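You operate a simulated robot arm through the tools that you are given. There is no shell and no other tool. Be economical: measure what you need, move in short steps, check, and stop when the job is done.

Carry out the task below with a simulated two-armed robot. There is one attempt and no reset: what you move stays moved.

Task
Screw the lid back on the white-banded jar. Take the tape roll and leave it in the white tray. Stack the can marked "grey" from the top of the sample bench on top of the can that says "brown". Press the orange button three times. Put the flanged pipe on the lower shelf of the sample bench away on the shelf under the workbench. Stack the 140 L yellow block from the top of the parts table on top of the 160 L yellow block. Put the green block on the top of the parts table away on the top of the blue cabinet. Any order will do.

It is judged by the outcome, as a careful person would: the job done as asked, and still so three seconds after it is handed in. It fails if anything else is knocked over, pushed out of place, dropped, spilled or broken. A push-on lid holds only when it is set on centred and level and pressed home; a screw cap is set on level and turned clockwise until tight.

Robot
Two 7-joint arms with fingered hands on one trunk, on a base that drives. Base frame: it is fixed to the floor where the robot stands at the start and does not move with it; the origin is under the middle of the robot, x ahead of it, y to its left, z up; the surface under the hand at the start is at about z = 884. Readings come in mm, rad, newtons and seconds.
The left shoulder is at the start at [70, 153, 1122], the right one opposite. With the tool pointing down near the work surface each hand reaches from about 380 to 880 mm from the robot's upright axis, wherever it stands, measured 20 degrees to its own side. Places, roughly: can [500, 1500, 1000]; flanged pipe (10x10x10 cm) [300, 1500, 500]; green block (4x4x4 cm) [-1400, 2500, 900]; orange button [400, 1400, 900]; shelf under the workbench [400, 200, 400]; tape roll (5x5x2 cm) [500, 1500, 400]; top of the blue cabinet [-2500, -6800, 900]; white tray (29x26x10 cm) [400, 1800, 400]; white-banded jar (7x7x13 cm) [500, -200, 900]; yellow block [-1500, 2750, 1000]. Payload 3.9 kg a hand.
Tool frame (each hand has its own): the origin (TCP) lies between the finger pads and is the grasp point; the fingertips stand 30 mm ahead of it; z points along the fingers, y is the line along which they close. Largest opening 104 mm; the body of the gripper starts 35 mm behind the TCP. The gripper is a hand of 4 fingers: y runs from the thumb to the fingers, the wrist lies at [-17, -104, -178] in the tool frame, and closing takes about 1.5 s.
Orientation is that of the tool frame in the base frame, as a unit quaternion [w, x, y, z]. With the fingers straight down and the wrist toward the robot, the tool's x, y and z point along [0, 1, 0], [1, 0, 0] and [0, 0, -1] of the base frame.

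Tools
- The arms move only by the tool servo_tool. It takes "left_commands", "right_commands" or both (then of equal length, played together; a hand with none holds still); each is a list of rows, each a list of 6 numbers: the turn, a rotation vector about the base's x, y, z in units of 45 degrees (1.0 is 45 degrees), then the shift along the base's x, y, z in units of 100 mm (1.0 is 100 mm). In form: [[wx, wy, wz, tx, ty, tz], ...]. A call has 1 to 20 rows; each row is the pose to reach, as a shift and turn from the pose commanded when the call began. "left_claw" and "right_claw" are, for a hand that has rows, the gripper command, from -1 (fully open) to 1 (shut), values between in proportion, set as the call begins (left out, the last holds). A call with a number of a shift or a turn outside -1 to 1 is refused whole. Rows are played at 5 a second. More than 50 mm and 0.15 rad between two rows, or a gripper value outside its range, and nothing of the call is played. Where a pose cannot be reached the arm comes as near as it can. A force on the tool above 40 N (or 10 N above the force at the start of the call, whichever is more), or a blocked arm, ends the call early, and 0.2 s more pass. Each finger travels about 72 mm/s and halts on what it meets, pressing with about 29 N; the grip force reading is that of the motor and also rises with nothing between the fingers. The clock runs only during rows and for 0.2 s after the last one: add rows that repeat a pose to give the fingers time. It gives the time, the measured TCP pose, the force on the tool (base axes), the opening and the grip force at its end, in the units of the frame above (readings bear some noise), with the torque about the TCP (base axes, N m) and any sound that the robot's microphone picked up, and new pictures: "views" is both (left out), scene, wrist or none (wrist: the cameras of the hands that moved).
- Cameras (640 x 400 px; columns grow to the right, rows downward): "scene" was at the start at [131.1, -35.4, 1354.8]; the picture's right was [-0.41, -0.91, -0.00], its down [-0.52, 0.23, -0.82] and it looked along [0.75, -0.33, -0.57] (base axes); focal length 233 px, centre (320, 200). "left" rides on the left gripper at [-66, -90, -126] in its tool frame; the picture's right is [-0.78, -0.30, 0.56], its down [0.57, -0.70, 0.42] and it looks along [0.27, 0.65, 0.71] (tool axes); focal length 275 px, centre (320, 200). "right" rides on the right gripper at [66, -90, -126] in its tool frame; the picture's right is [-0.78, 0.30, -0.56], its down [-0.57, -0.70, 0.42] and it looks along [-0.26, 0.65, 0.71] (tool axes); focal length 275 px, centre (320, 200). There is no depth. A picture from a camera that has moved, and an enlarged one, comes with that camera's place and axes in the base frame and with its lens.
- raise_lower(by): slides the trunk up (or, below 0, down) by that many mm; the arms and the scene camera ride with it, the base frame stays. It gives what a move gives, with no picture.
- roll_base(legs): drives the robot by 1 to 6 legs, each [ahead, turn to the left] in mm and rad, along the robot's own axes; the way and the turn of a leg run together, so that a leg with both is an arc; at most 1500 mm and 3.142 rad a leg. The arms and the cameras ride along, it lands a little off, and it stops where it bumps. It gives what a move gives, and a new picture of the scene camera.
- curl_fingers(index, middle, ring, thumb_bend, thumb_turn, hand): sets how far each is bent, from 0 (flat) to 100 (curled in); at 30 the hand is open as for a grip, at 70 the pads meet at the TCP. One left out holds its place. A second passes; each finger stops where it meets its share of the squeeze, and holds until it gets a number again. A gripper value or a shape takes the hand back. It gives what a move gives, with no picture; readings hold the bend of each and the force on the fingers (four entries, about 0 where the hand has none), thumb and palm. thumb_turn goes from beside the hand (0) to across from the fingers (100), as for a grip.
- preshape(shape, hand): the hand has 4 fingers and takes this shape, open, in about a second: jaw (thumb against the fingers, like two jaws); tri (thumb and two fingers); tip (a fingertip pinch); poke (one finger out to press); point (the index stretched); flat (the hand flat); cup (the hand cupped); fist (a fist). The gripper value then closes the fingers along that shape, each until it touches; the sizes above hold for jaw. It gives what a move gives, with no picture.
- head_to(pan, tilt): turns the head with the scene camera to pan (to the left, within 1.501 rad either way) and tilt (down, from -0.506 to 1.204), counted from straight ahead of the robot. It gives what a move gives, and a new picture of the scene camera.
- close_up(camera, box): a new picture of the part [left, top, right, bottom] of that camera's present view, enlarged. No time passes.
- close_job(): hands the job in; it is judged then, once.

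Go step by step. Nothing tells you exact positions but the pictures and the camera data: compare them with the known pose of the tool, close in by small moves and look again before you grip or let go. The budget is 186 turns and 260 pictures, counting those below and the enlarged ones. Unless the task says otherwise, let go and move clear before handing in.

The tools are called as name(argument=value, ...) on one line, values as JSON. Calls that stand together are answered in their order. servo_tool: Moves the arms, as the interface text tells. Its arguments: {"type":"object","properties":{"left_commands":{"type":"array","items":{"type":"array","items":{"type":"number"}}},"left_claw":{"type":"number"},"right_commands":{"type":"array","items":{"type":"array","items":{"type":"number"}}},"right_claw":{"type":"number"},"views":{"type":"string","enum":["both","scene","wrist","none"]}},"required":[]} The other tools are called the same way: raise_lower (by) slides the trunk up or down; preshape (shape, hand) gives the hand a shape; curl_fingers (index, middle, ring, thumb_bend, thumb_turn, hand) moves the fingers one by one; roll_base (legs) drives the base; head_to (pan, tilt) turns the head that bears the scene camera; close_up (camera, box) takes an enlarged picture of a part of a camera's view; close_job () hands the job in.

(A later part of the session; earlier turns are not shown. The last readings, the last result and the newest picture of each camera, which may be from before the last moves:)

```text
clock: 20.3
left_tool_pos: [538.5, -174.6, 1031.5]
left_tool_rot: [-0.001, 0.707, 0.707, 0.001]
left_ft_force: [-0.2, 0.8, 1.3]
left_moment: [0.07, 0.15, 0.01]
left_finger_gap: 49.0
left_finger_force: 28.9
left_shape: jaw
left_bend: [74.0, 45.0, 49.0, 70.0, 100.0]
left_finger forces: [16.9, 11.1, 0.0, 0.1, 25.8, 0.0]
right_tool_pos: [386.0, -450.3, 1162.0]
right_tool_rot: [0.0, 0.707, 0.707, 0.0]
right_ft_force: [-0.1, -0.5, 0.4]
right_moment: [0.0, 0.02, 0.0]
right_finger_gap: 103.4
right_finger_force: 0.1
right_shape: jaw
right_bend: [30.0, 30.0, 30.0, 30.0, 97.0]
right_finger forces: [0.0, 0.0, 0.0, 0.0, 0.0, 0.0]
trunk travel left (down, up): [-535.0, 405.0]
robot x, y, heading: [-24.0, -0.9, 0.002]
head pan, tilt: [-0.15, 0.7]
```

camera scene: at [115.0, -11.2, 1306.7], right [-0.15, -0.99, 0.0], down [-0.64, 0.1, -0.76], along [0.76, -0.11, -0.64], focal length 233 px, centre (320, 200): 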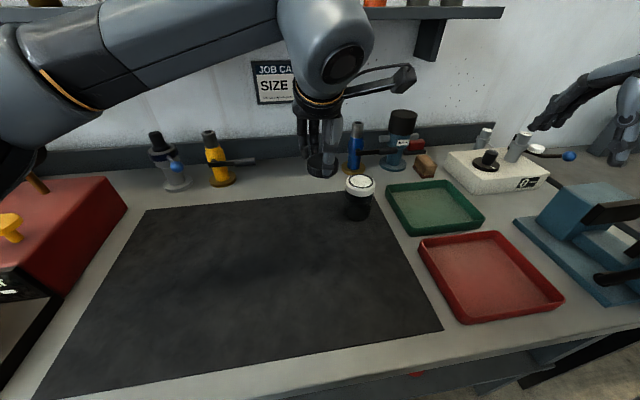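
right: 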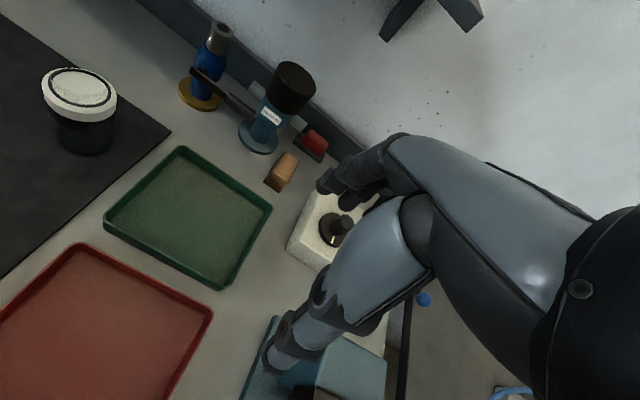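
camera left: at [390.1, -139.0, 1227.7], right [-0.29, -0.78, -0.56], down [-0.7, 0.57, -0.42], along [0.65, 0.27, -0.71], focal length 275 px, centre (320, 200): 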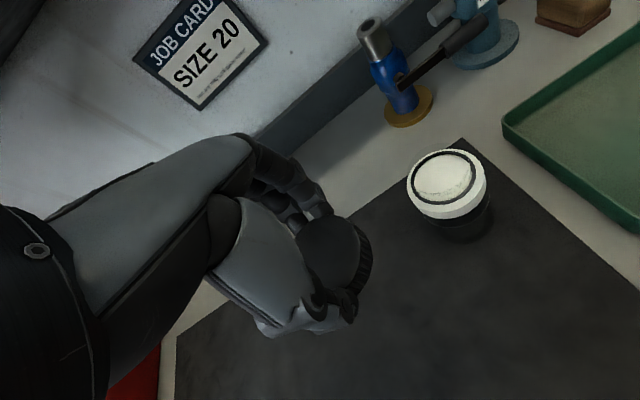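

I'll turn clockwise (seen from above) 45° while following down slightly.

servo_tool(left_commands=[[0, 0, -0.16, 0, 0, -0.01], [0, 0, -0.32, 0, 0, -0.01], [0, 0, -0.48, 0, 0, -0.02], [0, 0, -0.64, 0, 0, -0.02], [0, 0, -0.8, 0, 0, -0.03], [0, 0, -0.96, 0, 0, -0.03], [0, 0, -0.96, 0, 0, -0.03]], views="none")

close_up(camera="right", box=[30, 10, 150, 100])

```text
clock: 21.9
left_tool_pos: [539.6, -174.5, 1028.6]
left_tool_rot: [0.001, 0.917, 0.398, 0.0]
left_ft_force: [0.2, 2.5, 10.0]
left_moment: [0.11, -0.07, 0.04]
left_finger_gap: 49.4
left_finger_force: 29.5
left_shape: jaw
left_bend: [74.0, 45.0, 49.0, 70.0, 100.0]
left_finger forces: [15.3, 11.9, 0.0, 0.0, 26.6, 0.1]
right_tool_pos: [386.3, -448.7, 1164.3]
right_tool_rot: [0.001, 0.707, 0.708, 0.0]
right_ft_force: [-0.4, 0.8, -1.3]
right_moment: [-0.04, 0.0, 0.0]
right_finger_gap: 103.6
right_finger_force: 0.0
right_shape: jaw
right_bend: [30.0, 30.0, 30.0, 30.0, 97.0]
right_finger forces: [0.1, 0.1, 0.0, 0.1, 0.1, 0.0]
trunk travel left (down, up): [-535.0, 405.0]
robot x, y, heading: [-21.4, 3.2, -0.0]
head pan, tilt: [-0.15, 0.7]
```

```text
4.44 times, centred on (90, 55) of right
camera zoom: at [296.2, -382.4, 1286.3], right [0.3, -0.77, 0.56], down [-0.7, -0.57, -0.42], along [0.65, -0.26, -0.71], focal length 1224 px, centre (1342, 844)
```

zoom: 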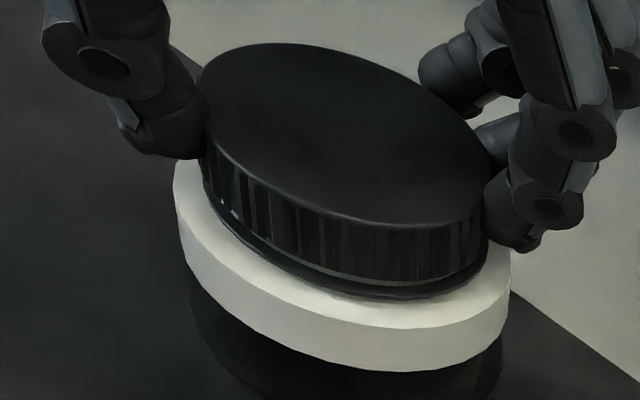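

The lid has gone down onto the band with little torque so far. I'll continue turning clockwise.

servo_tool(left_commands=[[0, 0, -0.16, 0, 0, 0], [0, 0, -0.32, 0, 0, 0], [0, 0, -0.48, 0, 0, 0], [0, 0, -0.64, 0, 0, 0], [0, 0, -0.8, 0, 0, 0], [0, 0, -0.96, 0, 0, 0], [0, 0, -0.96, 0, 0, 0]], views="none")

close_up(camera="right", box=[30, 10, 150, 100])

```text
clock: 23.5
left_tool_pos: [538.5, -175.1, 1028.8]
left_tool_rot: [0.001, 0.951, 0.31, 0.0]
left_ft_force: [-0.3, 2.6, 8.1]
left_moment: [0.02, -0.02, -0.04]
left_finger_gap: 49.6
left_finger_force: 28.5
left_shape: jaw
left_bend: [74.0, 45.0, 49.0, 70.0, 100.0]
left_finger forces: [15.7, 12.2, 0.0, 0.1, 26.5, 0.1]
left hand out of reach, approached as far as the arm can: row 2, 3, 4, 5, 6, 7
right_tool_pos: [386.1, -449.1, 1162.0]
right_tool_rot: [0.0, 0.706, 0.708, -0.001]
right_ft_force: [-0.2, -0.5, -1.3]
right_moment: [-0.01, -0.02, -0.02]
right_finger_gap: 103.9
right_finger_force: 0.1
right_shape: jaw
right_bend: [30.0, 30.0, 30.0, 30.0, 97.0]
right_finger forces: [0.0, 0.1, 0.1, 0.0, 0.0, 0.0]
trunk travel left (down, up): [-535.0, 405.0]
robot x, y, heading: [-19.1, -0.2, 0.002]
head pan, tilt: [-0.15, 0.7]
```

```text
4.44 times, centred on (90, 55) of right
camera zoom: at [296.3, -382.6, 1286.2], right [0.3, -0.78, 0.56], down [-0.7, -0.57, -0.42], along [0.65, -0.26, -0.71], focal length 1224 px, centre (1342, 844)
```

zoom: 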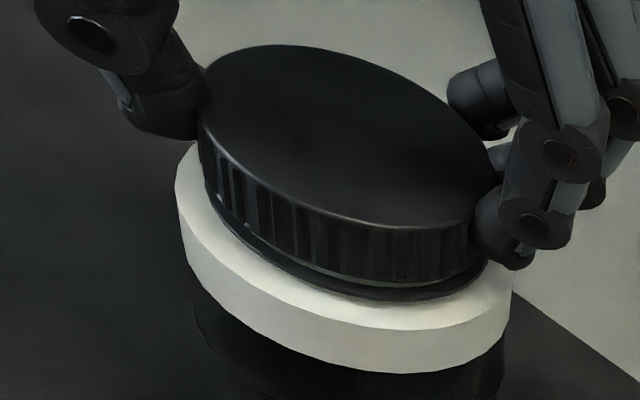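

The wrist limit stops me at about 54° of turn. I'll open, rotate the hand back counter-clockwise around the lid and regrip.

servo_tool(left_commands=[[0, 0, 0, 0, 0, 0.01], [0, 0, 0, 0, 0, 0.03], [0, 0, 0, 0, 0, 0.05], [0, 0, 0, 0, 0, 0.05], [0, 0, 0, 0, 0, 0.05], [0, 0, 0.16, 0, 0, 0.05], [0, 0, 0.32, 0, 0, 0.05], [0, 0, 0.48, 0, 0, 0.05], [0, 0, 0.64, 0, 0, 0.05], [0, 0, 0.8, 0, 0, 0.05], [0, 0, 0.98, 0, 0, 0.05], [0, 0, 0.98, 0, 0, 0.05]], left_claw=-1, views="none")

close_up(camera="right", box=[30, 10, 150, 100])

servo_tool(left_commands=[[0, 0, 0.16, 0, 0, 0], [0, 0, 0.32, 0, 0, 0], [0, 0, 0.48, 0, 0, 0], [0, 0, 0.64, 0, 0, 0], [0, 0, 0.8, 0, 0, 0], [0, 0, 0.98, 0, 0, 0], [0, 0, 0.98, 0, 0, 0]], views="none")

```text
clock: 26.1
left_tool_pos: [539.7, -174.6, 1032.4]
left_tool_rot: [0.0, 0.764, 0.645, -0.001]
left_ft_force: [-0.6, 0.0, -0.2]
left_moment: [0.03, 0.0, -0.02]
left_finger_gap: 103.6
left_finger_force: 0.1
left_shape: jaw
left_bend: [30.0, 30.0, 30.0, 30.0, 97.0]
left_finger forces: [0.0, 0.0, 0.0, 0.1, 0.1, 0.0]
right_tool_pos: [388.3, -450.2, 1161.6]
right_tool_rot: [0.0, 0.706, 0.708, 0.0]
right_ft_force: [-0.3, -0.4, 1.0]
right_moment: [-0.02, 0.04, -0.01]
right_finger_gap: 103.7
right_finger_force: 0.1
right_shape: jaw
right_bend: [30.0, 30.0, 30.0, 30.0, 97.0]
right_finger forces: [0.1, 0.0, 0.1, 0.0, 0.0, 0.1]
trunk travel left (down, up): [-535.0, 405.0]
robot x, y, heading: [-19.6, 4.8, 0.005]
head pan, tilt: [-0.15, 0.7]
```

```text
4.44 times, centred on (90, 55) of right
camera zoom: at [297.6, -382.9, 1285.7], right [0.3, -0.78, 0.56], down [-0.7, -0.57, -0.42], along [0.65, -0.26, -0.71], focal length 1224 px, centre (1342, 844)
```

zoom: 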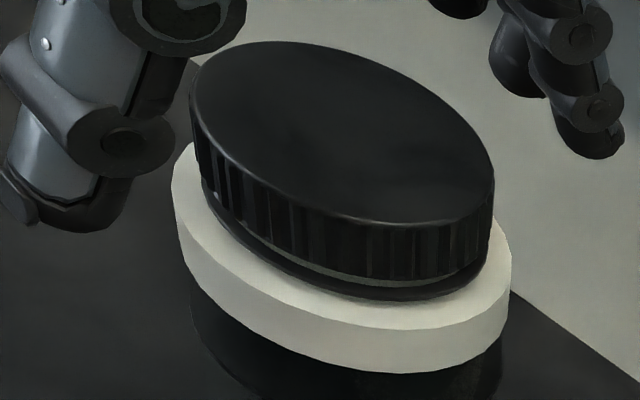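

```text
clock: 27.7
left_tool_pos: [539.4, -174.7, 1033.3]
left_tool_rot: [0.0, 0.466, 0.885, -0.001]
left_ft_force: [-0.2, 0.0, -0.5]
left_moment: [0.01, 0.03, -0.02]
left_finger_gap: 103.6
left_finger_force: 0.0
left_shape: jaw
left_bend: [30.0, 30.0, 30.0, 30.0, 97.0]
left_finger forces: [0.0, 0.0, 0.0, 0.0, 0.0, 0.0]
right_tool_pos: [386.7, -449.6, 1162.4]
right_tool_rot: [0.0, 0.707, 0.707, 0.0]
right_ft_force: [0.1, -0.3, 0.4]
right_moment: [0.02, -0.02, -0.02]
right_finger_gap: 103.8
right_finger_force: 0.1
right_shape: jaw
right_bend: [30.0, 30.0, 30.0, 30.0, 97.0]
right_finger forces: [0.0, 0.0, 0.0, 0.0, 0.1, 0.1]
trunk travel left (down, up): [-535.0, 405.0]
robot x, y, heading: [-19.2, 0.8, 0.0]
head pan, tilt: [-0.15, 0.7]
```

The lid rests level on the neck. I'll rotate back further, then lower and regrip.

servo_tool(left_commands=[[0, 0, 0.16, 0, 0, 0], [0, 0, 0.32, 0, 0, 0], [0, 0, 0.48, 0, 0, 0], [0, 0, 0.64, 0, 0, 0], [0, 0, 0.8, 0, 0, 0], [0, 0, 0.98, 0, 0, 0], [0, 0, 0.98, 0, 0, -0.03]], views="none")

servo_tool(left_commands=[[0, 0, 0, 0, 0, 0], [0, 0, 0, 0, 0, 0], [0, 0, 0, 0, 0, 0], [0, 0, 0, 0, 0, 0], [0, 0, 0, 0, 0, 0], [0, 0, 0, 0, 0, 0], [0, 0, 0, 0, 0, 0], [0, 0, 0, 0, 0, 0]], left_claw=1, views="none")

close_up(camera="right", box=[30, 10, 150, 100])

```text
clock: 28.7
left_tool_pos: [621.2, -59.3, 1103.4]
left_tool_rot: [0.041, 0.125, 0.989, -0.062]
left_ft_force: [1.6, 2.0, 1.1]
left_moment: [-0.15, 0.12, 0.01]
left_finger_gap: 103.8
left_finger_force: 0.0
left_shape: jaw
left_bend: [30.0, 30.0, 30.0, 30.0, 97.0]
left_finger forces: [0.0, 0.1, 0.0, 0.1, 0.0, 0.0]
left hand out of reach, approached as far as the arm can: row 5
right_tool_pos: [387.7, -448.2, 1162.7]
right_tool_rot: [0.003, 0.706, 0.708, -0.001]
right_ft_force: [-0.9, 0.2, 0.3]
right_moment: [0.03, -0.03, -0.03]
right_finger_gap: 103.6
right_finger_force: 0.0
right_shape: jaw
right_bend: [30.0, 30.0, 30.0, 30.0, 97.0]
right_finger forces: [0.0, 0.1, 0.0, 0.1, 0.1, 0.0]
trunk travel left (down, up): [-535.0, 405.0]
robot x, y, heading: [-19.9, -1.1, 0.001]
head pan, tilt: [-0.15, 0.7]
stopped in row 5 (left hand): the arm was blocked; the commanded pose is now the measured one
```

```text
clock: 30.5
left_tool_pos: [617.0, -66.6, 1100.8]
left_tool_rot: [0.041, 0.13, 0.989, -0.057]
left_ft_force: [0.9, -0.4, 0.0]
left_moment: [0.01, 0.01, 0.01]
left_finger_gap: 0.0
left_finger_force: 29.3
left_shape: jaw
left_bend: [70.0, 70.0, 70.0, 48.0, 100.0]
left_finger forces: [0.1, 0.0, 0.1, 0.0, 0.0, 0.0]
right_tool_pos: [385.2, -448.9, 1161.9]
right_tool_rot: [0.0, 0.706, 0.708, 0.001]
right_ft_force: [-0.5, 0.1, 0.0]
right_moment: [0.04, -0.02, 0.01]
right_finger_gap: 103.8
right_finger_force: 0.0
right_shape: jaw
right_bend: [30.0, 30.0, 30.0, 30.0, 97.0]
right_finger forces: [0.0, 0.1, 0.0, 0.0, 0.1, 0.0]
trunk travel left (down, up): [-535.0, 405.0]
robot x, y, heading: [-18.8, 1.0, -0.001]
head pan, tilt: [-0.15, 0.7]
```

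```text
4.44 times, centred on (90, 55) of right
camera zoom: at [297.1, -383.7, 1285.7], right [0.3, -0.78, 0.56], down [-0.7, -0.57, -0.42], along [0.65, -0.26, -0.71], focal length 1224 px, centre (1342, 844)
```

zoom: 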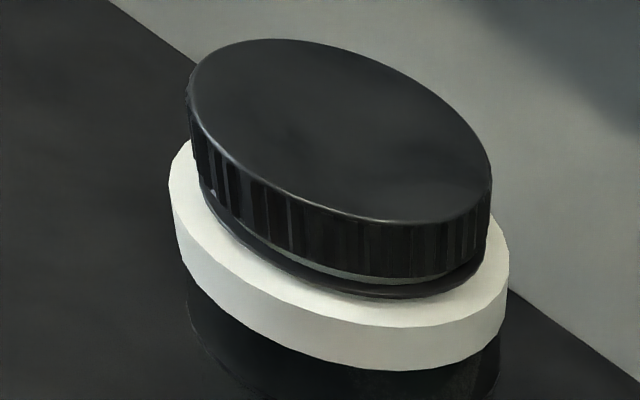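

The arm swung away at its joint limit; the jar and lid look untouched. I'll check the scene and open the hand.

servo_tool(left_commands=[[0, 0, 0, 0, 0, 0.1], [0, 0, 0, 0, 0, 0.3], [0, 0, 0, 0, 0, 0.5], [0, 0, 0, 0, 0, 0.5], [0, 0, 0, 0, 0, 0.5]], left_claw=-1, views="scene")

```text
clock: 31.7
left_tool_pos: [610.7, -50.5, 1134.1]
left_tool_rot: [0.033, 0.122, 0.99, -0.055]
left_ft_force: [0.4, -0.2, 0.0]
left_moment: [-0.02, -0.02, 0.02]
left_finger_gap: 104.2
left_finger_force: 0.0
left_shape: jaw
left_bend: [30.0, 30.0, 30.0, 30.0, 97.0]
left_finger forces: [0.0, 0.1, 0.0, 0.0, 0.1, 0.1]
left hand out of reach, approached as far as the arm can: row 1, 2, 3, 4, 5
right_tool_pos: [385.8, -450.4, 1161.7]
right_tool_rot: [0.0, 0.707, 0.707, 0.0]
right_ft_force: [1.2, 1.1, 0.7]
right_moment: [-0.02, 0.04, -0.01]
right_finger_gap: 103.9
right_finger_force: 0.0
right_shape: jaw
right_bend: [30.0, 30.0, 30.0, 30.0, 97.0]
right_finger forces: [0.0, 0.0, 0.1, 0.0, 0.0, 0.0]
trunk travel left (down, up): [-535.0, 405.0]
robot x, y, heading: [-19.4, 3.3, 0.001]
head pan, tilt: [-0.15, 0.7]
camera scene: at [115.1, -11.6, 1306.7], right [-0.15, -0.99, 0.0], down [-0.64, 0.1, -0.76], along [0.76, -0.11, -0.64], focal length 233 px, centre (320, 200)
```

scene: 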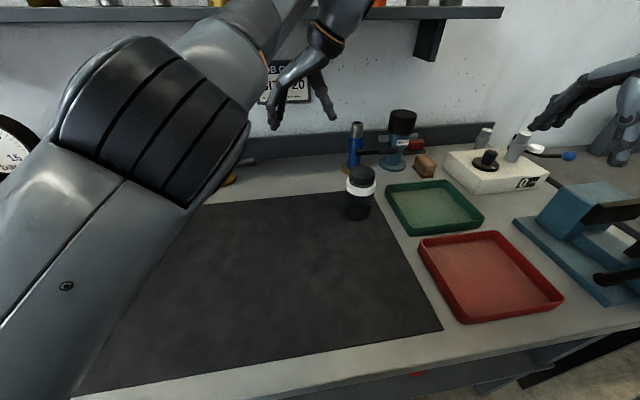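

Nothing seems disturbed. I'll bring the left arm back up and toward the robot, undoing the yaw.

servo_tool(left_commands=[[0, 0, -0.16, -0.2, -0.05, 0.1], [0, 0, -0.32, -0.4, -0.05, 0.2], [0, 0, -0.48, -0.6, -0.05, 0.3], [0, 0, -0.64, -0.8, -0.05, 0.3], [0, 0, -0.8, -1, -0.05, 0.3], [0, 0, -0.96, -1, -0.05, 0.3], [0, 0, -0.96, -1, -0.05, 0.3]], views="scene")

```text
clock: 33.3
left_tool_pos: [507.1, -68.0, 1177.2]
left_tool_rot: [0.018, 0.488, 0.87, -0.066]
left_ft_force: [0.1, 0.0, -1.2]
left_moment: [0.03, 0.01, -0.01]
left_finger_gap: 104.0
left_finger_force: 0.1
left_shape: jaw
left_bend: [30.0, 30.0, 30.0, 30.0, 97.0]
left_finger forces: [0.1, 0.0, 0.0, 0.1, 0.0, 0.0]
left hand out of reach, approached as far as the arm can: row 1, 2
right_tool_pos: [387.5, -451.1, 1162.9]
right_tool_rot: [-0.001, 0.708, 0.707, -0.001]
right_ft_force: [-0.2, -0.7, -0.2]
right_moment: [0.0, 0.0, -0.01]
right_finger_gap: 103.6
right_finger_force: 0.1
right_shape: jaw
right_bend: [30.0, 30.0, 30.0, 30.0, 97.0]
right_finger forces: [0.0, 0.0, 0.1, 0.0, 0.1, 0.0]
trunk travel left (down, up): [-535.0, 405.0]
robot x, y, heading: [-18.6, 3.3, 0.002]
head pan, tilt: [-0.15, 0.7]
camera scene: at [114.8, -12.6, 1306.7], right [-0.15, -0.99, 0.0], down [-0.64, 0.1, -0.76], along [0.76, -0.11, -0.64], focal length 233 px, centre (320, 200)
```

scene: 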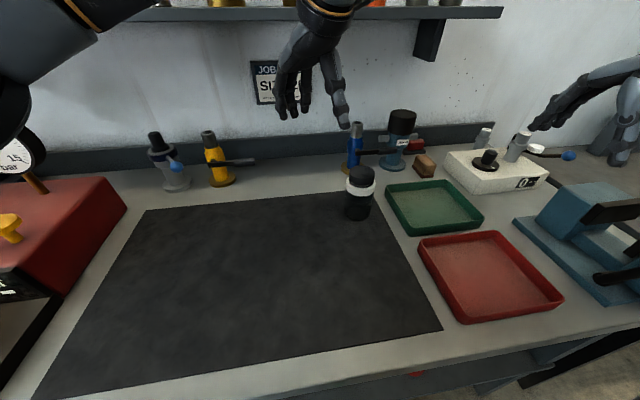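

All fine. I'll level the hand at yaw +30° and return it to above the lid.

servo_tool(left_commands=[[0.08, -0.02, 0, 0.15, -0.35, 0], [0.17, -0.04, 0, 0.32, -0.7, 0], [0.17, -0.04, 0, 0.32, -1.0, -0.1], [0.17, -0.04, 0, 0.32, -1.0, -0.5], [0.17, -0.04, 0, 0.32, -1.0, -0.9], [0.17, -0.04, 0, 0.32, -1.0, -0.9]], views="wrist")

```text
clock: 34.7
left_tool_pos: [536.7, -167.3, 1085.7]
left_tool_rot: [0.001, 0.488, 0.873, 0.0]
left_ft_force: [-0.6, 0.4, 0.5]
left_moment: [-0.04, 0.01, 0.02]
left_finger_gap: 104.0
left_finger_force: 0.1
left_shape: jaw
left_bend: [30.0, 30.0, 30.0, 30.0, 97.0]
left_finger forces: [0.0, 0.0, 0.1, 0.0, 0.0, 0.1]
right_tool_pos: [386.2, -450.9, 1161.4]
right_tool_rot: [0.0, 0.706, 0.708, -0.001]
right_ft_force: [-0.4, -0.2, -0.3]
right_moment: [0.04, -0.02, -0.01]
right_finger_gap: 103.7
right_finger_force: 0.1
right_shape: jaw
right_bend: [30.0, 30.0, 30.0, 30.0, 97.0]
right_finger forces: [0.1, 0.0, 0.0, 0.0, 0.1, 0.0]
trunk travel left (down, up): [-535.0, 405.0]
robot x, y, heading: [-21.3, -2.1, 0.004]
head pan, tilt: [-0.15, 0.7]
camera left: at [493.3, -268.7, 1210.5], right [0.15, -0.82, -0.56], down [-0.9, 0.12, -0.42], along [0.41, 0.56, -0.71], focal length 275 px, centre (320, 200)
```

left: 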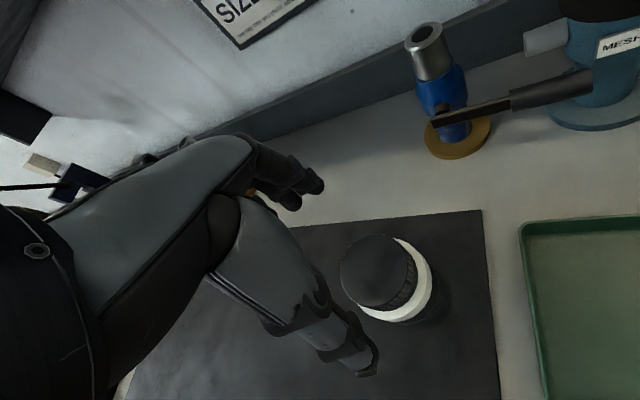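

Aligned over the lid. I'll descend to gripping height and close.

servo_tool(left_commands=[[0, 0, 0, 0.02, -0.075, 0], [0, 0, 0, 0.02, -0.075, -0.3], [0, 0, 0, 0.02, -0.075, -0.57], [0, 0, 0, 0.02, -0.075, -0.57]], views="none")

close_up(camera="right", box=[10, 0, 170, 120])

```text
clock: 35.7
left_tool_pos: [538.4, -175.2, 1030.9]
left_tool_rot: [0.0, 0.489, 0.872, 0.0]
left_ft_force: [0.9, -0.8, 0.5]
left_moment: [0.0, 0.02, -0.04]
left_finger_gap: 104.2
left_finger_force: 0.1
left_shape: jaw
left_bend: [30.0, 30.0, 30.0, 30.0, 97.0]
left_finger forces: [0.0, 0.0, 0.1, 0.0, 0.1, 0.1]
right_tool_pos: [387.5, -449.5, 1162.6]
right_tool_rot: [0.0, 0.707, 0.707, -0.001]
right_ft_force: [0.5, 0.4, 0.0]
right_moment: [0.01, 0.02, -0.04]
right_finger_gap: 103.9
right_finger_force: 0.1
right_shape: jaw
right_bend: [30.0, 30.0, 30.0, 30.0, 97.0]
right_finger forces: [0.1, 0.0, 0.0, 0.0, 0.1, 0.0]
trunk travel left (down, up): [-535.0, 405.0]
robot x, y, heading: [-19.4, -1.3, 0.005]
head pan, tilt: [-0.15, 0.7]
```

```text
3.33 times, centred on (90, 60) of right
camera zoom: at [296.6, -383.7, 1285.8], right [0.3, -0.78, 0.56], down [-0.7, -0.57, -0.42], along [0.65, -0.26, -0.71], focal length 918 px, centre (1087, 667)
```

zoom: 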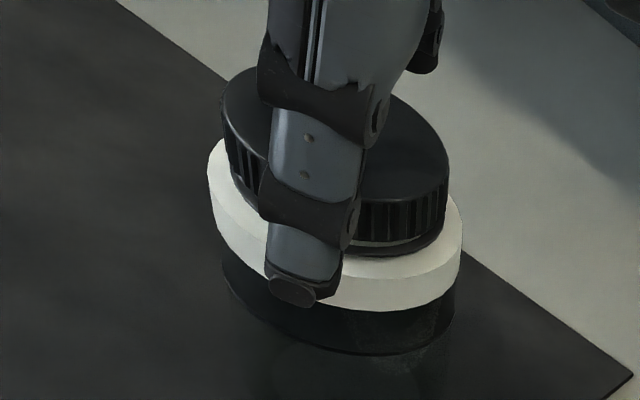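

Thumb and fingers straddle the lid. Closing, then turning clockwise.

servo_tool(left_commands=[[0, 0, 0, 0, 0, 0], [0, 0, 0, 0, 0, 0], [0, 0, 0, 0, 0, 0], [0, 0, 0, 0, 0, 0], [0, 0, 0, 0, 0, 0], [0, 0, 0, 0, 0, 0], [0, 0, 0, 0, 0, 0], [0, 0, 0, 0, 0, 0], [0, 0, -0.16, 0, 0, -0.01], [0, 0, -0.32, 0, 0, -0.02], [0, 0, -0.48, 0, 0, -0.02], [0, 0, -0.64, 0, 0, -0.03], [0, 0, -0.8, 0, 0, -0.03], [0, 0, -0.96, 0, 0, -0.04], [0, 0, -0.96, 0, 0, -0.04]], left_claw=1, views="none")

close_up(camera="right", box=[10, 0, 170, 120])

```text
clock: 38.9
left_tool_pos: [538.1, -174.0, 1028.0]
left_tool_rot: [0.002, 0.776, 0.631, 0.001]
left_ft_force: [1.1, 0.4, 16.2]
left_moment: [-0.01, 0.0, 0.05]
left_finger_gap: 49.7
left_finger_force: 28.8
left_shape: jaw
left_bend: [74.0, 45.0, 48.0, 71.0, 100.0]
left_finger forces: [17.8, 11.3, 0.1, 0.0, 27.1, 0.0]
right_tool_pos: [385.3, -449.7, 1162.3]
right_tool_rot: [0.0, 0.706, 0.708, 0.0]
right_ft_force: [0.3, -0.6, 0.1]
right_moment: [0.0, -0.03, 0.01]
right_finger_gap: 103.8
right_finger_force: 0.0
right_shape: jaw
right_bend: [30.0, 30.0, 30.0, 30.0, 97.0]
right_finger forces: [0.0, 0.0, 0.0, 0.0, 0.0, 0.1]
trunk travel left (down, up): [-535.0, 405.0]
robot x, y, heading: [-17.9, 1.7, 0.005]
head pan, tilt: [-0.15, 0.7]
```

```text
3.33 times, centred on (90, 60) of right
camera zoom: at [295.1, -382.9, 1286.6], right [0.3, -0.78, 0.56], down [-0.7, -0.57, -0.43], along [0.65, -0.26, -0.71], focal length 918 px, centre (1087, 667)
```

zoom: 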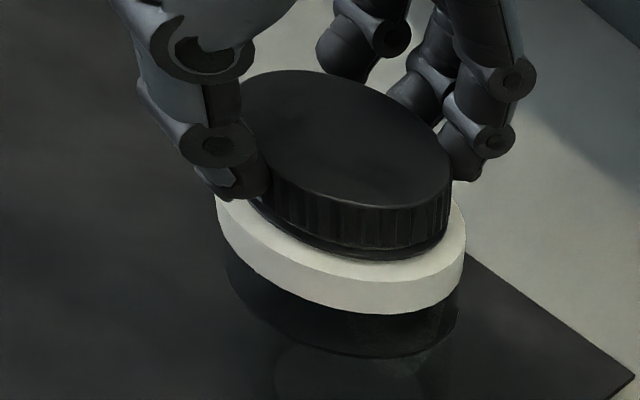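

Turning on, without pressing harder.

servo_tool(left_commands=[[0, 0, -0.16, 0, 0, 0.01], [0, 0, -0.32, 0, 0, 0.01], [0, 0, -0.48, 0, 0, 0.01], [0, 0, -0.64, 0, 0, 0.01], [0, 0, -0.8, 0, 0, 0.01], [0, 0, -0.92, 0, 0, 0.01], [0, 0, -0.92, 0, 0, 0.01]], views="none")

close_up(camera="right", box=[10, 0, 170, 120])

```text
clock: 40.5
left_tool_pos: [538.4, -173.5, 1027.5]
left_tool_rot: [0.0, 0.949, 0.315, 0.001]
left_ft_force: [1.6, 1.3, 12.7]
left_moment: [0.06, 0.01, 0.0]
left_finger_gap: 49.9
left_finger_force: 29.0
left_shape: jaw
left_bend: [74.0, 45.0, 48.0, 71.0, 100.0]
left_finger forces: [16.8, 11.5, 0.0, 0.0, 28.2, 0.1]
right_tool_pos: [385.7, -449.1, 1162.5]
right_tool_rot: [0.0, 0.706, 0.708, 0.001]
right_ft_force: [1.0, 0.1, -0.1]
right_moment: [-0.01, 0.0, 0.0]
right_finger_gap: 103.6
right_finger_force: 0.1
right_shape: jaw
right_bend: [30.0, 30.0, 30.0, 30.0, 97.0]
right_finger forces: [0.1, 0.0, 0.1, 0.0, 0.0, 0.0]
trunk travel left (down, up): [-535.0, 405.0]
robot x, y, heading: [-18.0, -0.3, -0.001]
head pan, tilt: [-0.15, 0.7]
```

```text
3.33 times, centred on (90, 60) of right
camera zoom: at [295.8, -382.6, 1286.3], right [0.3, -0.78, 0.56], down [-0.7, -0.57, -0.42], along [0.65, -0.26, -0.71], focal length 918 px, centre (1087, 667)
```

zoom: 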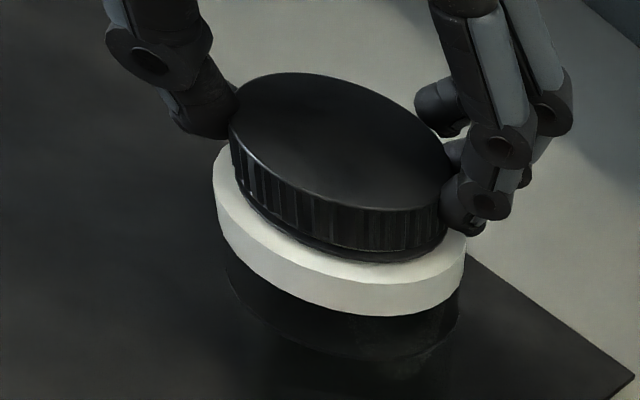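

The lid went down slightly more, still with no tightening torque. I'll do another stroke: open, rotate back.

servo_tool(left_commands=[[0, 0, 0, 0, 0, 0.02], [0, 0, 0, 0, 0, 0.04], [0, 0, 0, 0, 0, 0.04], [0, 0, 0, 0, 0, 0.04], [0, 0, 0, 0, 0, 0.04], [0, 0, 0.16, 0, 0, 0.04], [0, 0, 0.32, 0, 0, 0.04], [0, 0, 0.48, 0, 0, 0.04], [0, 0, 0.64, 0, 0, 0.04], [0, 0, 0.8, 0, 0, 0.04], [0, 0, 0.96, 0, 0, 0.04], [0, 0, 0.96, 0, 0, 0.04]], left_claw=-1, views="none")

servo_tool(left_commands=[[0, 0, 0.16, 0, 0, 0], [0, 0, 0.32, 0, 0, 0], [0, 0, 0.48, 0, 0, 0], [0, 0, 0.64, 0, 0, 0], [0, 0, 0.8, 0, 0, 0], [0, 0, 0.88, 0, 0, -0.03], [0, 0, 0.88, 0, 0, -0.03]], views="none")

close_up(camera="right", box=[10, 0, 170, 120])

```text
clock: 43.1
left_tool_pos: [539.6, -174.6, 1030.2]
left_tool_rot: [-0.002, 0.765, 0.644, 0.0]
left_ft_force: [0.6, 0.6, 0.0]
left_moment: [-0.01, 0.04, 0.03]
left_finger_gap: 103.7
left_finger_force: 0.1
left_shape: jaw
left_bend: [30.0, 30.0, 30.0, 30.0, 97.0]
left_finger forces: [0.1, 0.0, 0.0, 0.0, 0.1, 0.0]
right_tool_pos: [386.8, -448.1, 1162.3]
right_tool_rot: [0.001, 0.707, 0.707, 0.0]
right_ft_force: [0.2, 0.6, -0.9]
right_moment: [0.0, 0.01, -0.01]
right_finger_gap: 103.8
right_finger_force: 0.1
right_shape: jaw
right_bend: [30.0, 30.0, 30.0, 30.0, 97.0]
right_finger forces: [0.0, 0.0, 0.0, 0.1, 0.0, 0.0]
trunk travel left (down, up): [-535.0, 405.0]
robot x, y, heading: [-21.5, -2.7, 0.005]
head pan, tilt: [-0.15, 0.7]
```

```text
clock: 44.7
left_tool_pos: [539.6, -173.0, 1027.1]
left_tool_rot: [-0.001, 0.502, 0.865, -0.001]
left_ft_force: [-0.2, 0.1, 0.0]
left_moment: [0.03, -0.03, 0.01]
left_finger_gap: 103.4
left_finger_force: 0.1
left_shape: jaw
left_bend: [30.0, 30.0, 30.0, 30.0, 97.0]
left_finger forces: [0.0, 0.1, 0.1, 0.0, 0.0, 0.1]
right_tool_pos: [386.6, -449.5, 1161.5]
right_tool_rot: [0.0, 0.706, 0.708, 0.0]
right_ft_force: [0.6, 0.7, 0.0]
right_moment: [0.01, -0.01, -0.01]
right_finger_gap: 103.8
right_finger_force: 0.1
right_shape: jaw
right_bend: [30.0, 30.0, 30.0, 30.0, 97.0]
right_finger forces: [0.0, 0.1, 0.1, 0.1, 0.0, 0.0]
trunk travel left (down, up): [-535.0, 405.0]
robot x, y, heading: [-20.7, 0.5, 0.004]
head pan, tilt: [-0.15, 0.7]
```

```text
3.33 times, centred on (90, 60) of right
camera zoom: at [297.1, -383.4, 1285.7], right [0.3, -0.78, 0.56], down [-0.7, -0.57, -0.42], along [0.65, -0.26, -0.71], focal length 918 px, centre (1087, 667)
```

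zoom: 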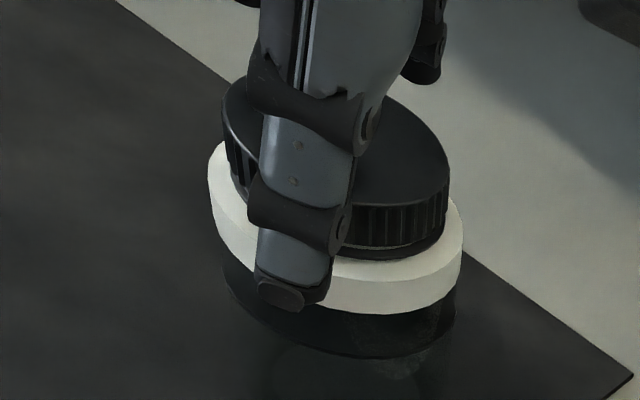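

The gap under the lid is shrinking, so the thread is engaging. Regrip and turn again.

servo_tool(left_commands=[[0, 0, 0, 0, 0, 0], [0, 0, 0, 0, 0, 0], [0, 0, 0, 0, 0, 0], [0, 0, 0, 0, 0, 0], [0, 0, 0, 0, 0, 0], [0, 0, 0, 0, 0, 0], [0, 0, 0, 0, 0, 0], [0, 0, 0, 0, 0, 0], [0, 0, -0.16, 0, 0, 0], [0, 0, -0.32, 0, 0, -0.01], [0, 0, -0.48, 0, 0, -0.01], [0, 0, -0.64, 0, 0, -0.01], [0, 0, -0.8, 0, 0, -0.02], [0, 0, -0.96, 0, 0, -0.02], [0, 0, -0.96, 0, 0, -0.02]], left_claw=1, views="none")

servo_tool(left_commands=[[0, 0, -0.16, 0, 0, 0], [0, 0, -0.32, 0, 0, -0.01], [0, 0, -0.48, 0, 0, -0.01], [0, 0, -0.64, 0, 0, -0.01], [0, 0, -0.8, 0, 0, -0.01], [0, 0, -0.88, 0, 0, -0.01], [0, 0, -0.88, 0, 0, -0.01]], views="none")

close_up(camera="right", box=[10, 0, 170, 120])

```text
clock: 47.9
left_tool_pos: [539.2, -174.1, 1025.5]
left_tool_rot: [0.0, 0.786, 0.619, 0.0]
left_ft_force: [0.1, -0.1, 2.9]
left_moment: [-0.01, -0.1, 0.0]
left_finger_gap: 49.4
left_finger_force: 29.0
left_shape: jaw
left_bend: [74.0, 44.0, 48.0, 71.0, 100.0]
left_finger forces: [15.5, 10.7, 0.0, 0.1, 25.1, 0.0]
right_tool_pos: [386.3, -450.2, 1161.0]
right_tool_rot: [0.0, 0.707, 0.707, -0.001]
right_ft_force: [-0.3, 0.3, -0.3]
right_moment: [0.0, 0.03, -0.04]
right_finger_gap: 103.8
right_finger_force: 0.0
right_shape: jaw
right_bend: [30.0, 30.0, 30.0, 30.0, 97.0]
right_finger forces: [0.1, 0.1, 0.0, 0.0, 0.0, 0.0]
trunk travel left (down, up): [-535.0, 405.0]
robot x, y, heading: [-17.7, -0.8, 0.002]
head pan, tilt: [-0.15, 0.7]
```

```text
clock: 49.5
left_tool_pos: [539.4, -174.5, 1024.9]
left_tool_rot: [0.0, 0.949, 0.316, 0.0]
left_ft_force: [2.4, -0.4, 4.8]
left_moment: [-0.08, -0.12, 0.06]
left_finger_gap: 49.9
left_finger_force: 29.4
left_shape: jaw
left_bend: [74.0, 44.0, 48.0, 71.0, 100.0]
left_finger forces: [15.5, 11.0, 0.0, 0.0, 25.4, 0.0]
right_tool_pos: [387.6, -448.7, 1161.8]
right_tool_rot: [0.0, 0.707, 0.707, 0.0]
right_ft_force: [0.4, -0.2, -1.0]
right_moment: [0.02, 0.02, -0.02]
right_finger_gap: 103.9
right_finger_force: 0.1
right_shape: jaw
right_bend: [30.0, 30.0, 30.0, 30.0, 97.0]
right_finger forces: [0.0, 0.0, 0.0, 0.1, 0.1, 0.0]
trunk travel left (down, up): [-535.0, 405.0]
robot x, y, heading: [-20.1, 0.3, -0.001]
head pan, tilt: [-0.15, 0.7]
```

```text
3.33 times, centred on (90, 60) of right
camera zoom: at [296.6, -383.2, 1285.9], right [0.3, -0.78, 0.56], down [-0.7, -0.57, -0.42], along [0.65, -0.26, -0.71], focal length 918 px, centre (1087, 667)
```

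zoom: 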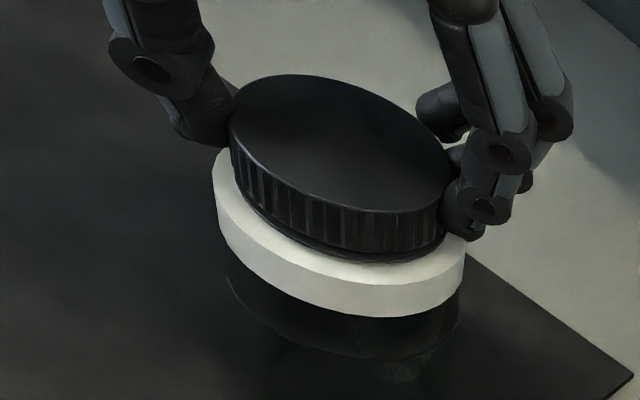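

Still descending without tightening. Another stroke.

servo_tool(left_commands=[[0, 0, 0, 0, 0, 0.02], [0, 0, 0, 0, 0, 0.04], [0, 0, 0, 0, 0, 0.04], [0, 0, 0, 0, 0, 0.04], [0, 0, 0, 0, 0, 0.04], [0, 0, 0.16, 0, 0, 0.04], [0, 0, 0.32, 0, 0, 0.04], [0, 0, 0.48, 0, 0, 0.04], [0, 0, 0.64, 0, 0, 0.04], [0, 0, 0.8, 0, 0, 0.04], [0, 0, 0.96, 0, 0, 0.04], [0, 0, 0.96, 0, 0, 0.04]], left_claw=-1, views="none")

servo_tool(left_commands=[[0, 0, 0.16, 0, 0, 0], [0, 0, 0.32, 0, 0, 0], [0, 0, 0.48, 0, 0, 0], [0, 0, 0.64, 0, 0, 0], [0, 0, 0.8, 0, 0, 0], [0, 0, 0.88, 0, 0, -0.03], [0, 0, 0.88, 0, 0, -0.03]], views="none")

servo_tool(left_commands=[[0, 0, 0, 0, 0, 0], [0, 0, 0, 0, 0, 0], [0, 0, 0, 0, 0, 0], [0, 0, 0, 0, 0, 0], [0, 0, 0, 0, 0, 0], [0, 0, 0, 0, 0, 0], [0, 0, 0, 0, 0, 0], [0, 0, 0, 0, 0, 0], [0, 0, -0.16, 0, 0, 0], [0, 0, -0.32, 0, 0, -0.01], [0, 0, -0.48, 0, 0, -0.01], [0, 0, -0.64, 0, 0, -0.01], [0, 0, -0.8, 0, 0, -0.02], [0, 0, -0.96, 0, 0, -0.02], [0, 0, -0.96, 0, 0, -0.02]], left_claw=1, views="none")

servo_tool(left_commands=[[0, 0, -0.16, 0, 0, 0], [0, 0, -0.32, 0, 0, -0.01], [0, 0, -0.48, 0, 0, -0.01], [0, 0, -0.64, 0, 0, -0.01], [0, 0, -0.8, 0, 0, -0.01], [0, 0, -0.88, 0, 0, -0.01], [0, 0, -0.88, 0, 0, -0.01]], views="none")

close_up(camera="right", box=[10, 0, 170, 120])

```text
clock: 52.1
left_tool_pos: [540.4, -175.1, 1028.3]
left_tool_rot: [-0.001, 0.765, 0.644, 0.0]
left_ft_force: [0.0, -0.5, 0.2]
left_moment: [0.01, 0.02, -0.02]
left_finger_gap: 103.6
left_finger_force: 0.1
left_shape: jaw
left_bend: [30.0, 30.0, 30.0, 30.0, 97.0]
left_finger forces: [0.0, 0.0, 0.0, 0.1, 0.0, 0.1]
right_tool_pos: [388.0, -449.5, 1161.1]
right_tool_rot: [0.0, 0.706, 0.708, 0.0]
right_ft_force: [-0.2, -0.5, -0.5]
right_moment: [0.02, 0.01, 0.02]
right_finger_gap: 103.6
right_finger_force: 0.2
right_shape: jaw
right_bend: [30.0, 30.0, 30.0, 30.0, 97.0]
right_finger forces: [0.0, 0.1, 0.0, 0.1, 0.1, 0.0]
trunk travel left (down, up): [-535.0, 405.0]
robot x, y, heading: [-19.8, 0.2, 0.003]
head pan, tilt: [-0.15, 0.7]
```

```text
clock: 53.7
left_tool_pos: [539.9, -174.1, 1025.5]
left_tool_rot: [-0.001, 0.502, 0.865, -0.002]
left_ft_force: [-0.2, 0.3, -0.7]
left_moment: [0.01, 0.03, -0.02]
left_finger_gap: 103.5
left_finger_force: 0.1
left_shape: jaw
left_bend: [30.0, 30.0, 30.0, 30.0, 97.0]
left_finger forces: [0.0, 0.0, 0.0, 0.0, 0.0, 0.1]
right_tool_pos: [386.0, -451.1, 1161.7]
right_tool_rot: [-0.001, 0.706, 0.708, -0.001]
right_ft_force: [-0.4, 0.3, -0.4]
right_moment: [-0.01, -0.02, 0.02]
right_finger_gap: 103.6
right_finger_force: 0.0
right_shape: jaw
right_bend: [30.0, 30.0, 30.0, 30.0, 97.0]
right_finger forces: [0.0, 0.0, 0.1, 0.1, 0.1, 0.1]
trunk travel left (down, up): [-535.0, 405.0]
robot x, y, heading: [-17.1, 0.1, 0.003]
head pan, tilt: [-0.15, 0.7]
```

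```text
clock: 56.9
left_tool_pos: [539.8, -174.4, 1023.2]
left_tool_rot: [0.0, 0.786, 0.618, -0.001]
left_ft_force: [1.9, 0.1, 4.9]
left_moment: [-0.02, -0.17, 0.04]
left_finger_gap: 49.2
left_finger_force: 28.8
left_shape: jaw
left_bend: [74.0, 46.0, 48.0, 71.0, 100.0]
left_finger forces: [16.2, 11.5, 0.0, 0.0, 25.4, 0.0]
right_tool_pos: [387.0, -449.9, 1162.0]
right_tool_rot: [0.0, 0.707, 0.707, 0.0]
right_ft_force: [-0.1, -0.2, 0.3]
right_moment: [-0.03, -0.01, -0.05]
right_finger_gap: 103.7
right_finger_force: 0.1
right_shape: jaw
right_bend: [30.0, 30.0, 30.0, 30.0, 97.0]
right_finger forces: [0.0, 0.0, 0.1, 0.0, 0.1, 0.0]
trunk travel left (down, up): [-535.0, 405.0]
robot x, y, heading: [-19.8, -5.2, 0.001]
head pan, tilt: [-0.15, 0.7]
```

```text
clock: 58.5
left_tool_pos: [539.3, -175.1, 1023.4]
left_tool_rot: [0.0, 0.949, 0.315, 0.0]
left_ft_force: [1.0, -1.4, 10.2]
left_moment: [-0.15, -0.1, 0.25]
left_finger_gap: 49.5
left_finger_force: 29.1
left_shape: jaw
left_bend: [74.0, 46.0, 48.0, 71.0, 98.0]
left_finger forces: [17.7, 11.0, 0.0, 0.0, 26.8, 0.1]
right_tool_pos: [385.8, -450.0, 1161.5]
right_tool_rot: [0.0, 0.707, 0.707, 0.0]
right_ft_force: [-0.9, 0.3, 0.4]
right_moment: [0.01, 0.0, -0.02]
right_finger_gap: 103.7
right_finger_force: 0.2
right_shape: jaw
right_bend: [30.0, 30.0, 30.0, 30.0, 97.0]
right_finger forces: [0.1, 0.0, 0.0, 0.1, 0.0, 0.0]
trunk travel left (down, up): [-535.0, 405.0]
robot x, y, heading: [-20.0, -1.9, 0.004]
head pan, tilt: [-0.15, 0.7]
```

```text
3.33 times, centred on (90, 60) of right
camera zoom: at [296.0, -383.3, 1286.1], right [0.3, -0.78, 0.56], down [-0.7, -0.57, -0.42], along [0.65, -0.26, -0.71], focal length 918 px, centre (1087, 667)
```

zoom: 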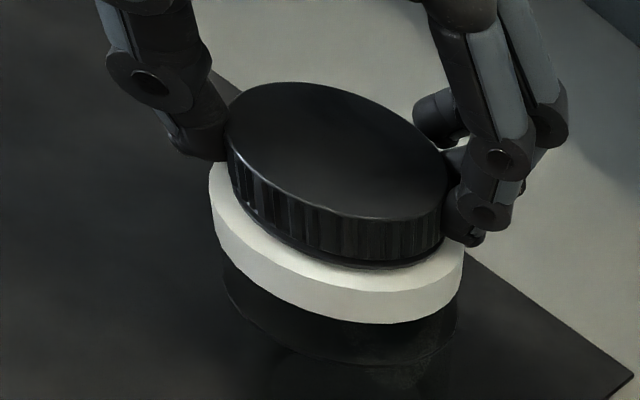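

Torque has now risen to 0.25 N·m, suggesting it is getting tight. One more stroke to confirm.

servo_tool(left_commands=[[0, 0, 0, 0, 0, 0.02], [0, 0, 0, 0, 0, 0.04], [0, 0, 0, 0, 0, 0.04], [0, 0, 0, 0, 0, 0.04], [0, 0, 0, 0, 0, 0.04], [0, 0, 0.16, 0, 0, 0.04], [0, 0, 0.32, 0, 0, 0.04], [0, 0, 0.48, 0, 0, 0.04], [0, 0, 0.64, 0, 0, 0.04], [0, 0, 0.8, 0, 0, 0.04], [0, 0, 0.96, 0, 0, 0.04], [0, 0, 0.96, 0, 0, 0.04]], left_claw=-1, views="none")

close_up(camera="right", box=[10, 0, 170, 120])

servo_tool(left_commands=[[0, 0, 0, 0, 0, -0.03], [0, 0, 0, 0, 0, -0.03], [0, 0, 0, 0, 0, -0.03], [0, 0, 0, 0, 0, -0.03], [0, 0, 0, 0, 0, -0.03], [0, 0, 0, 0, 0, -0.03], [0, 0, 0, 0, 0, -0.03], [0, 0, 0, 0, 0, -0.03], [0, 0, -0.16, 0, 0, -0.03], [0, 0, -0.32, 0, 0, -0.03], [0, 0, -0.48, 0, 0, -0.03], [0, 0, -0.64, 0, 0, -0.03], [0, 0, -0.8, 0, 0, -0.03], [0, 0, -0.92, 0, 0, -0.03], [0, 0, -0.92, 0, 0, -0.03]], left_claw=1, views="none")

close_up(camera="right", box=[10, 0, 170, 120])

```text
clock: 61.1
left_tool_pos: [539.3, -174.3, 1026.5]
left_tool_rot: [0.0, 0.765, 0.644, 0.0]
left_ft_force: [0.0, -0.5, -1.1]
left_moment: [0.0, 0.05, 0.0]
left_finger_gap: 103.7
left_finger_force: 0.0
left_shape: jaw
left_bend: [30.0, 30.0, 30.0, 30.0, 97.0]
left_finger forces: [0.1, 0.0, 0.0, 0.0, 0.0, 0.0]
right_tool_pos: [386.9, -448.1, 1161.9]
right_tool_rot: [0.0, 0.707, 0.707, 0.0]
right_ft_force: [0.9, 0.4, 0.5]
right_moment: [-0.01, 0.0, -0.01]
right_finger_gap: 103.7
right_finger_force: 0.2
right_shape: jaw
right_bend: [30.0, 30.0, 30.0, 30.0, 97.0]
right_finger forces: [0.1, 0.1, 0.0, 0.1, 0.0, 0.1]
trunk travel left (down, up): [-535.0, 405.0]
robot x, y, heading: [-17.3, -0.7, 0.006]
head pan, tilt: [-0.15, 0.7]
```

```text
3.33 times, centred on (90, 60) of right
camera zoom: at [297.2, -383.2, 1285.8], right [0.3, -0.78, 0.56], down [-0.7, -0.57, -0.42], along [0.65, -0.26, -0.71], focal length 918 px, centre (1087, 667)
```

zoom: 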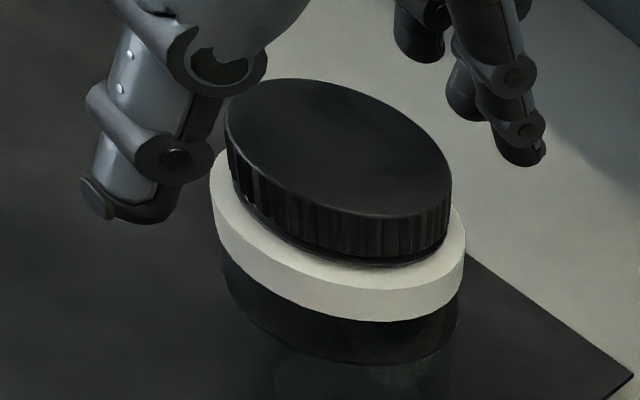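

```text
clock: 64.3
left_tool_pos: [539.1, -173.6, 1023.0]
left_tool_rot: [-0.001, 0.944, 0.331, 0.0]
left_ft_force: [-0.2, -0.1, 0.2]
left_moment: [-0.09, -0.08, 0.01]
left_finger_gap: 48.9
left_finger_force: 29.3
left_shape: jaw
left_bend: [74.0, 46.0, 49.0, 70.0, 100.0]
left_finger forces: [16.6, 9.9, 0.0, 0.1, 24.7, 0.0]
right_tool_pos: [386.3, -450.3, 1162.1]
right_tool_rot: [0.0, 0.707, 0.707, 0.0]
right_ft_force: [0.3, -0.5, 0.2]
right_moment: [-0.02, -0.02, -0.01]
right_finger_gap: 103.6
right_finger_force: 0.0
right_shape: jaw
right_bend: [30.0, 30.0, 30.0, 30.0, 97.0]
right_finger forces: [0.0, 0.0, 0.0, 0.0, 0.1, 0.1]
trunk travel left (down, up): [-535.0, 405.0]
robot x, y, heading: [-18.0, 0.3, 0.006]
head pan, tilt: [-0.15, 0.7]
```

```text
3.33 times, centred on (90, 60) of right
camera zoom: at [297.1, -383.8, 1285.6], right [0.3, -0.78, 0.56], down [-0.7, -0.57, -0.42], along [0.65, -0.26, -0.71], focal length 918 px, centre (1087, 667)
```

zoom: 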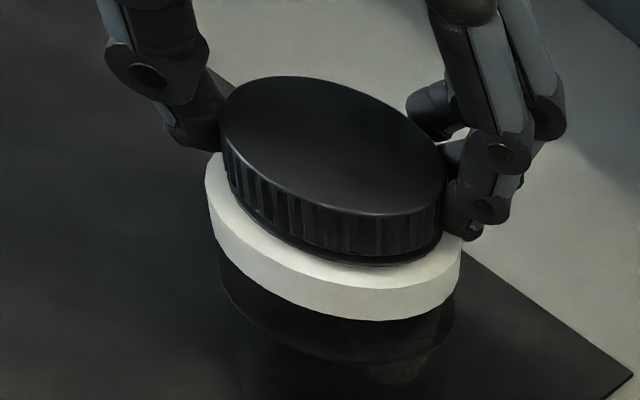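

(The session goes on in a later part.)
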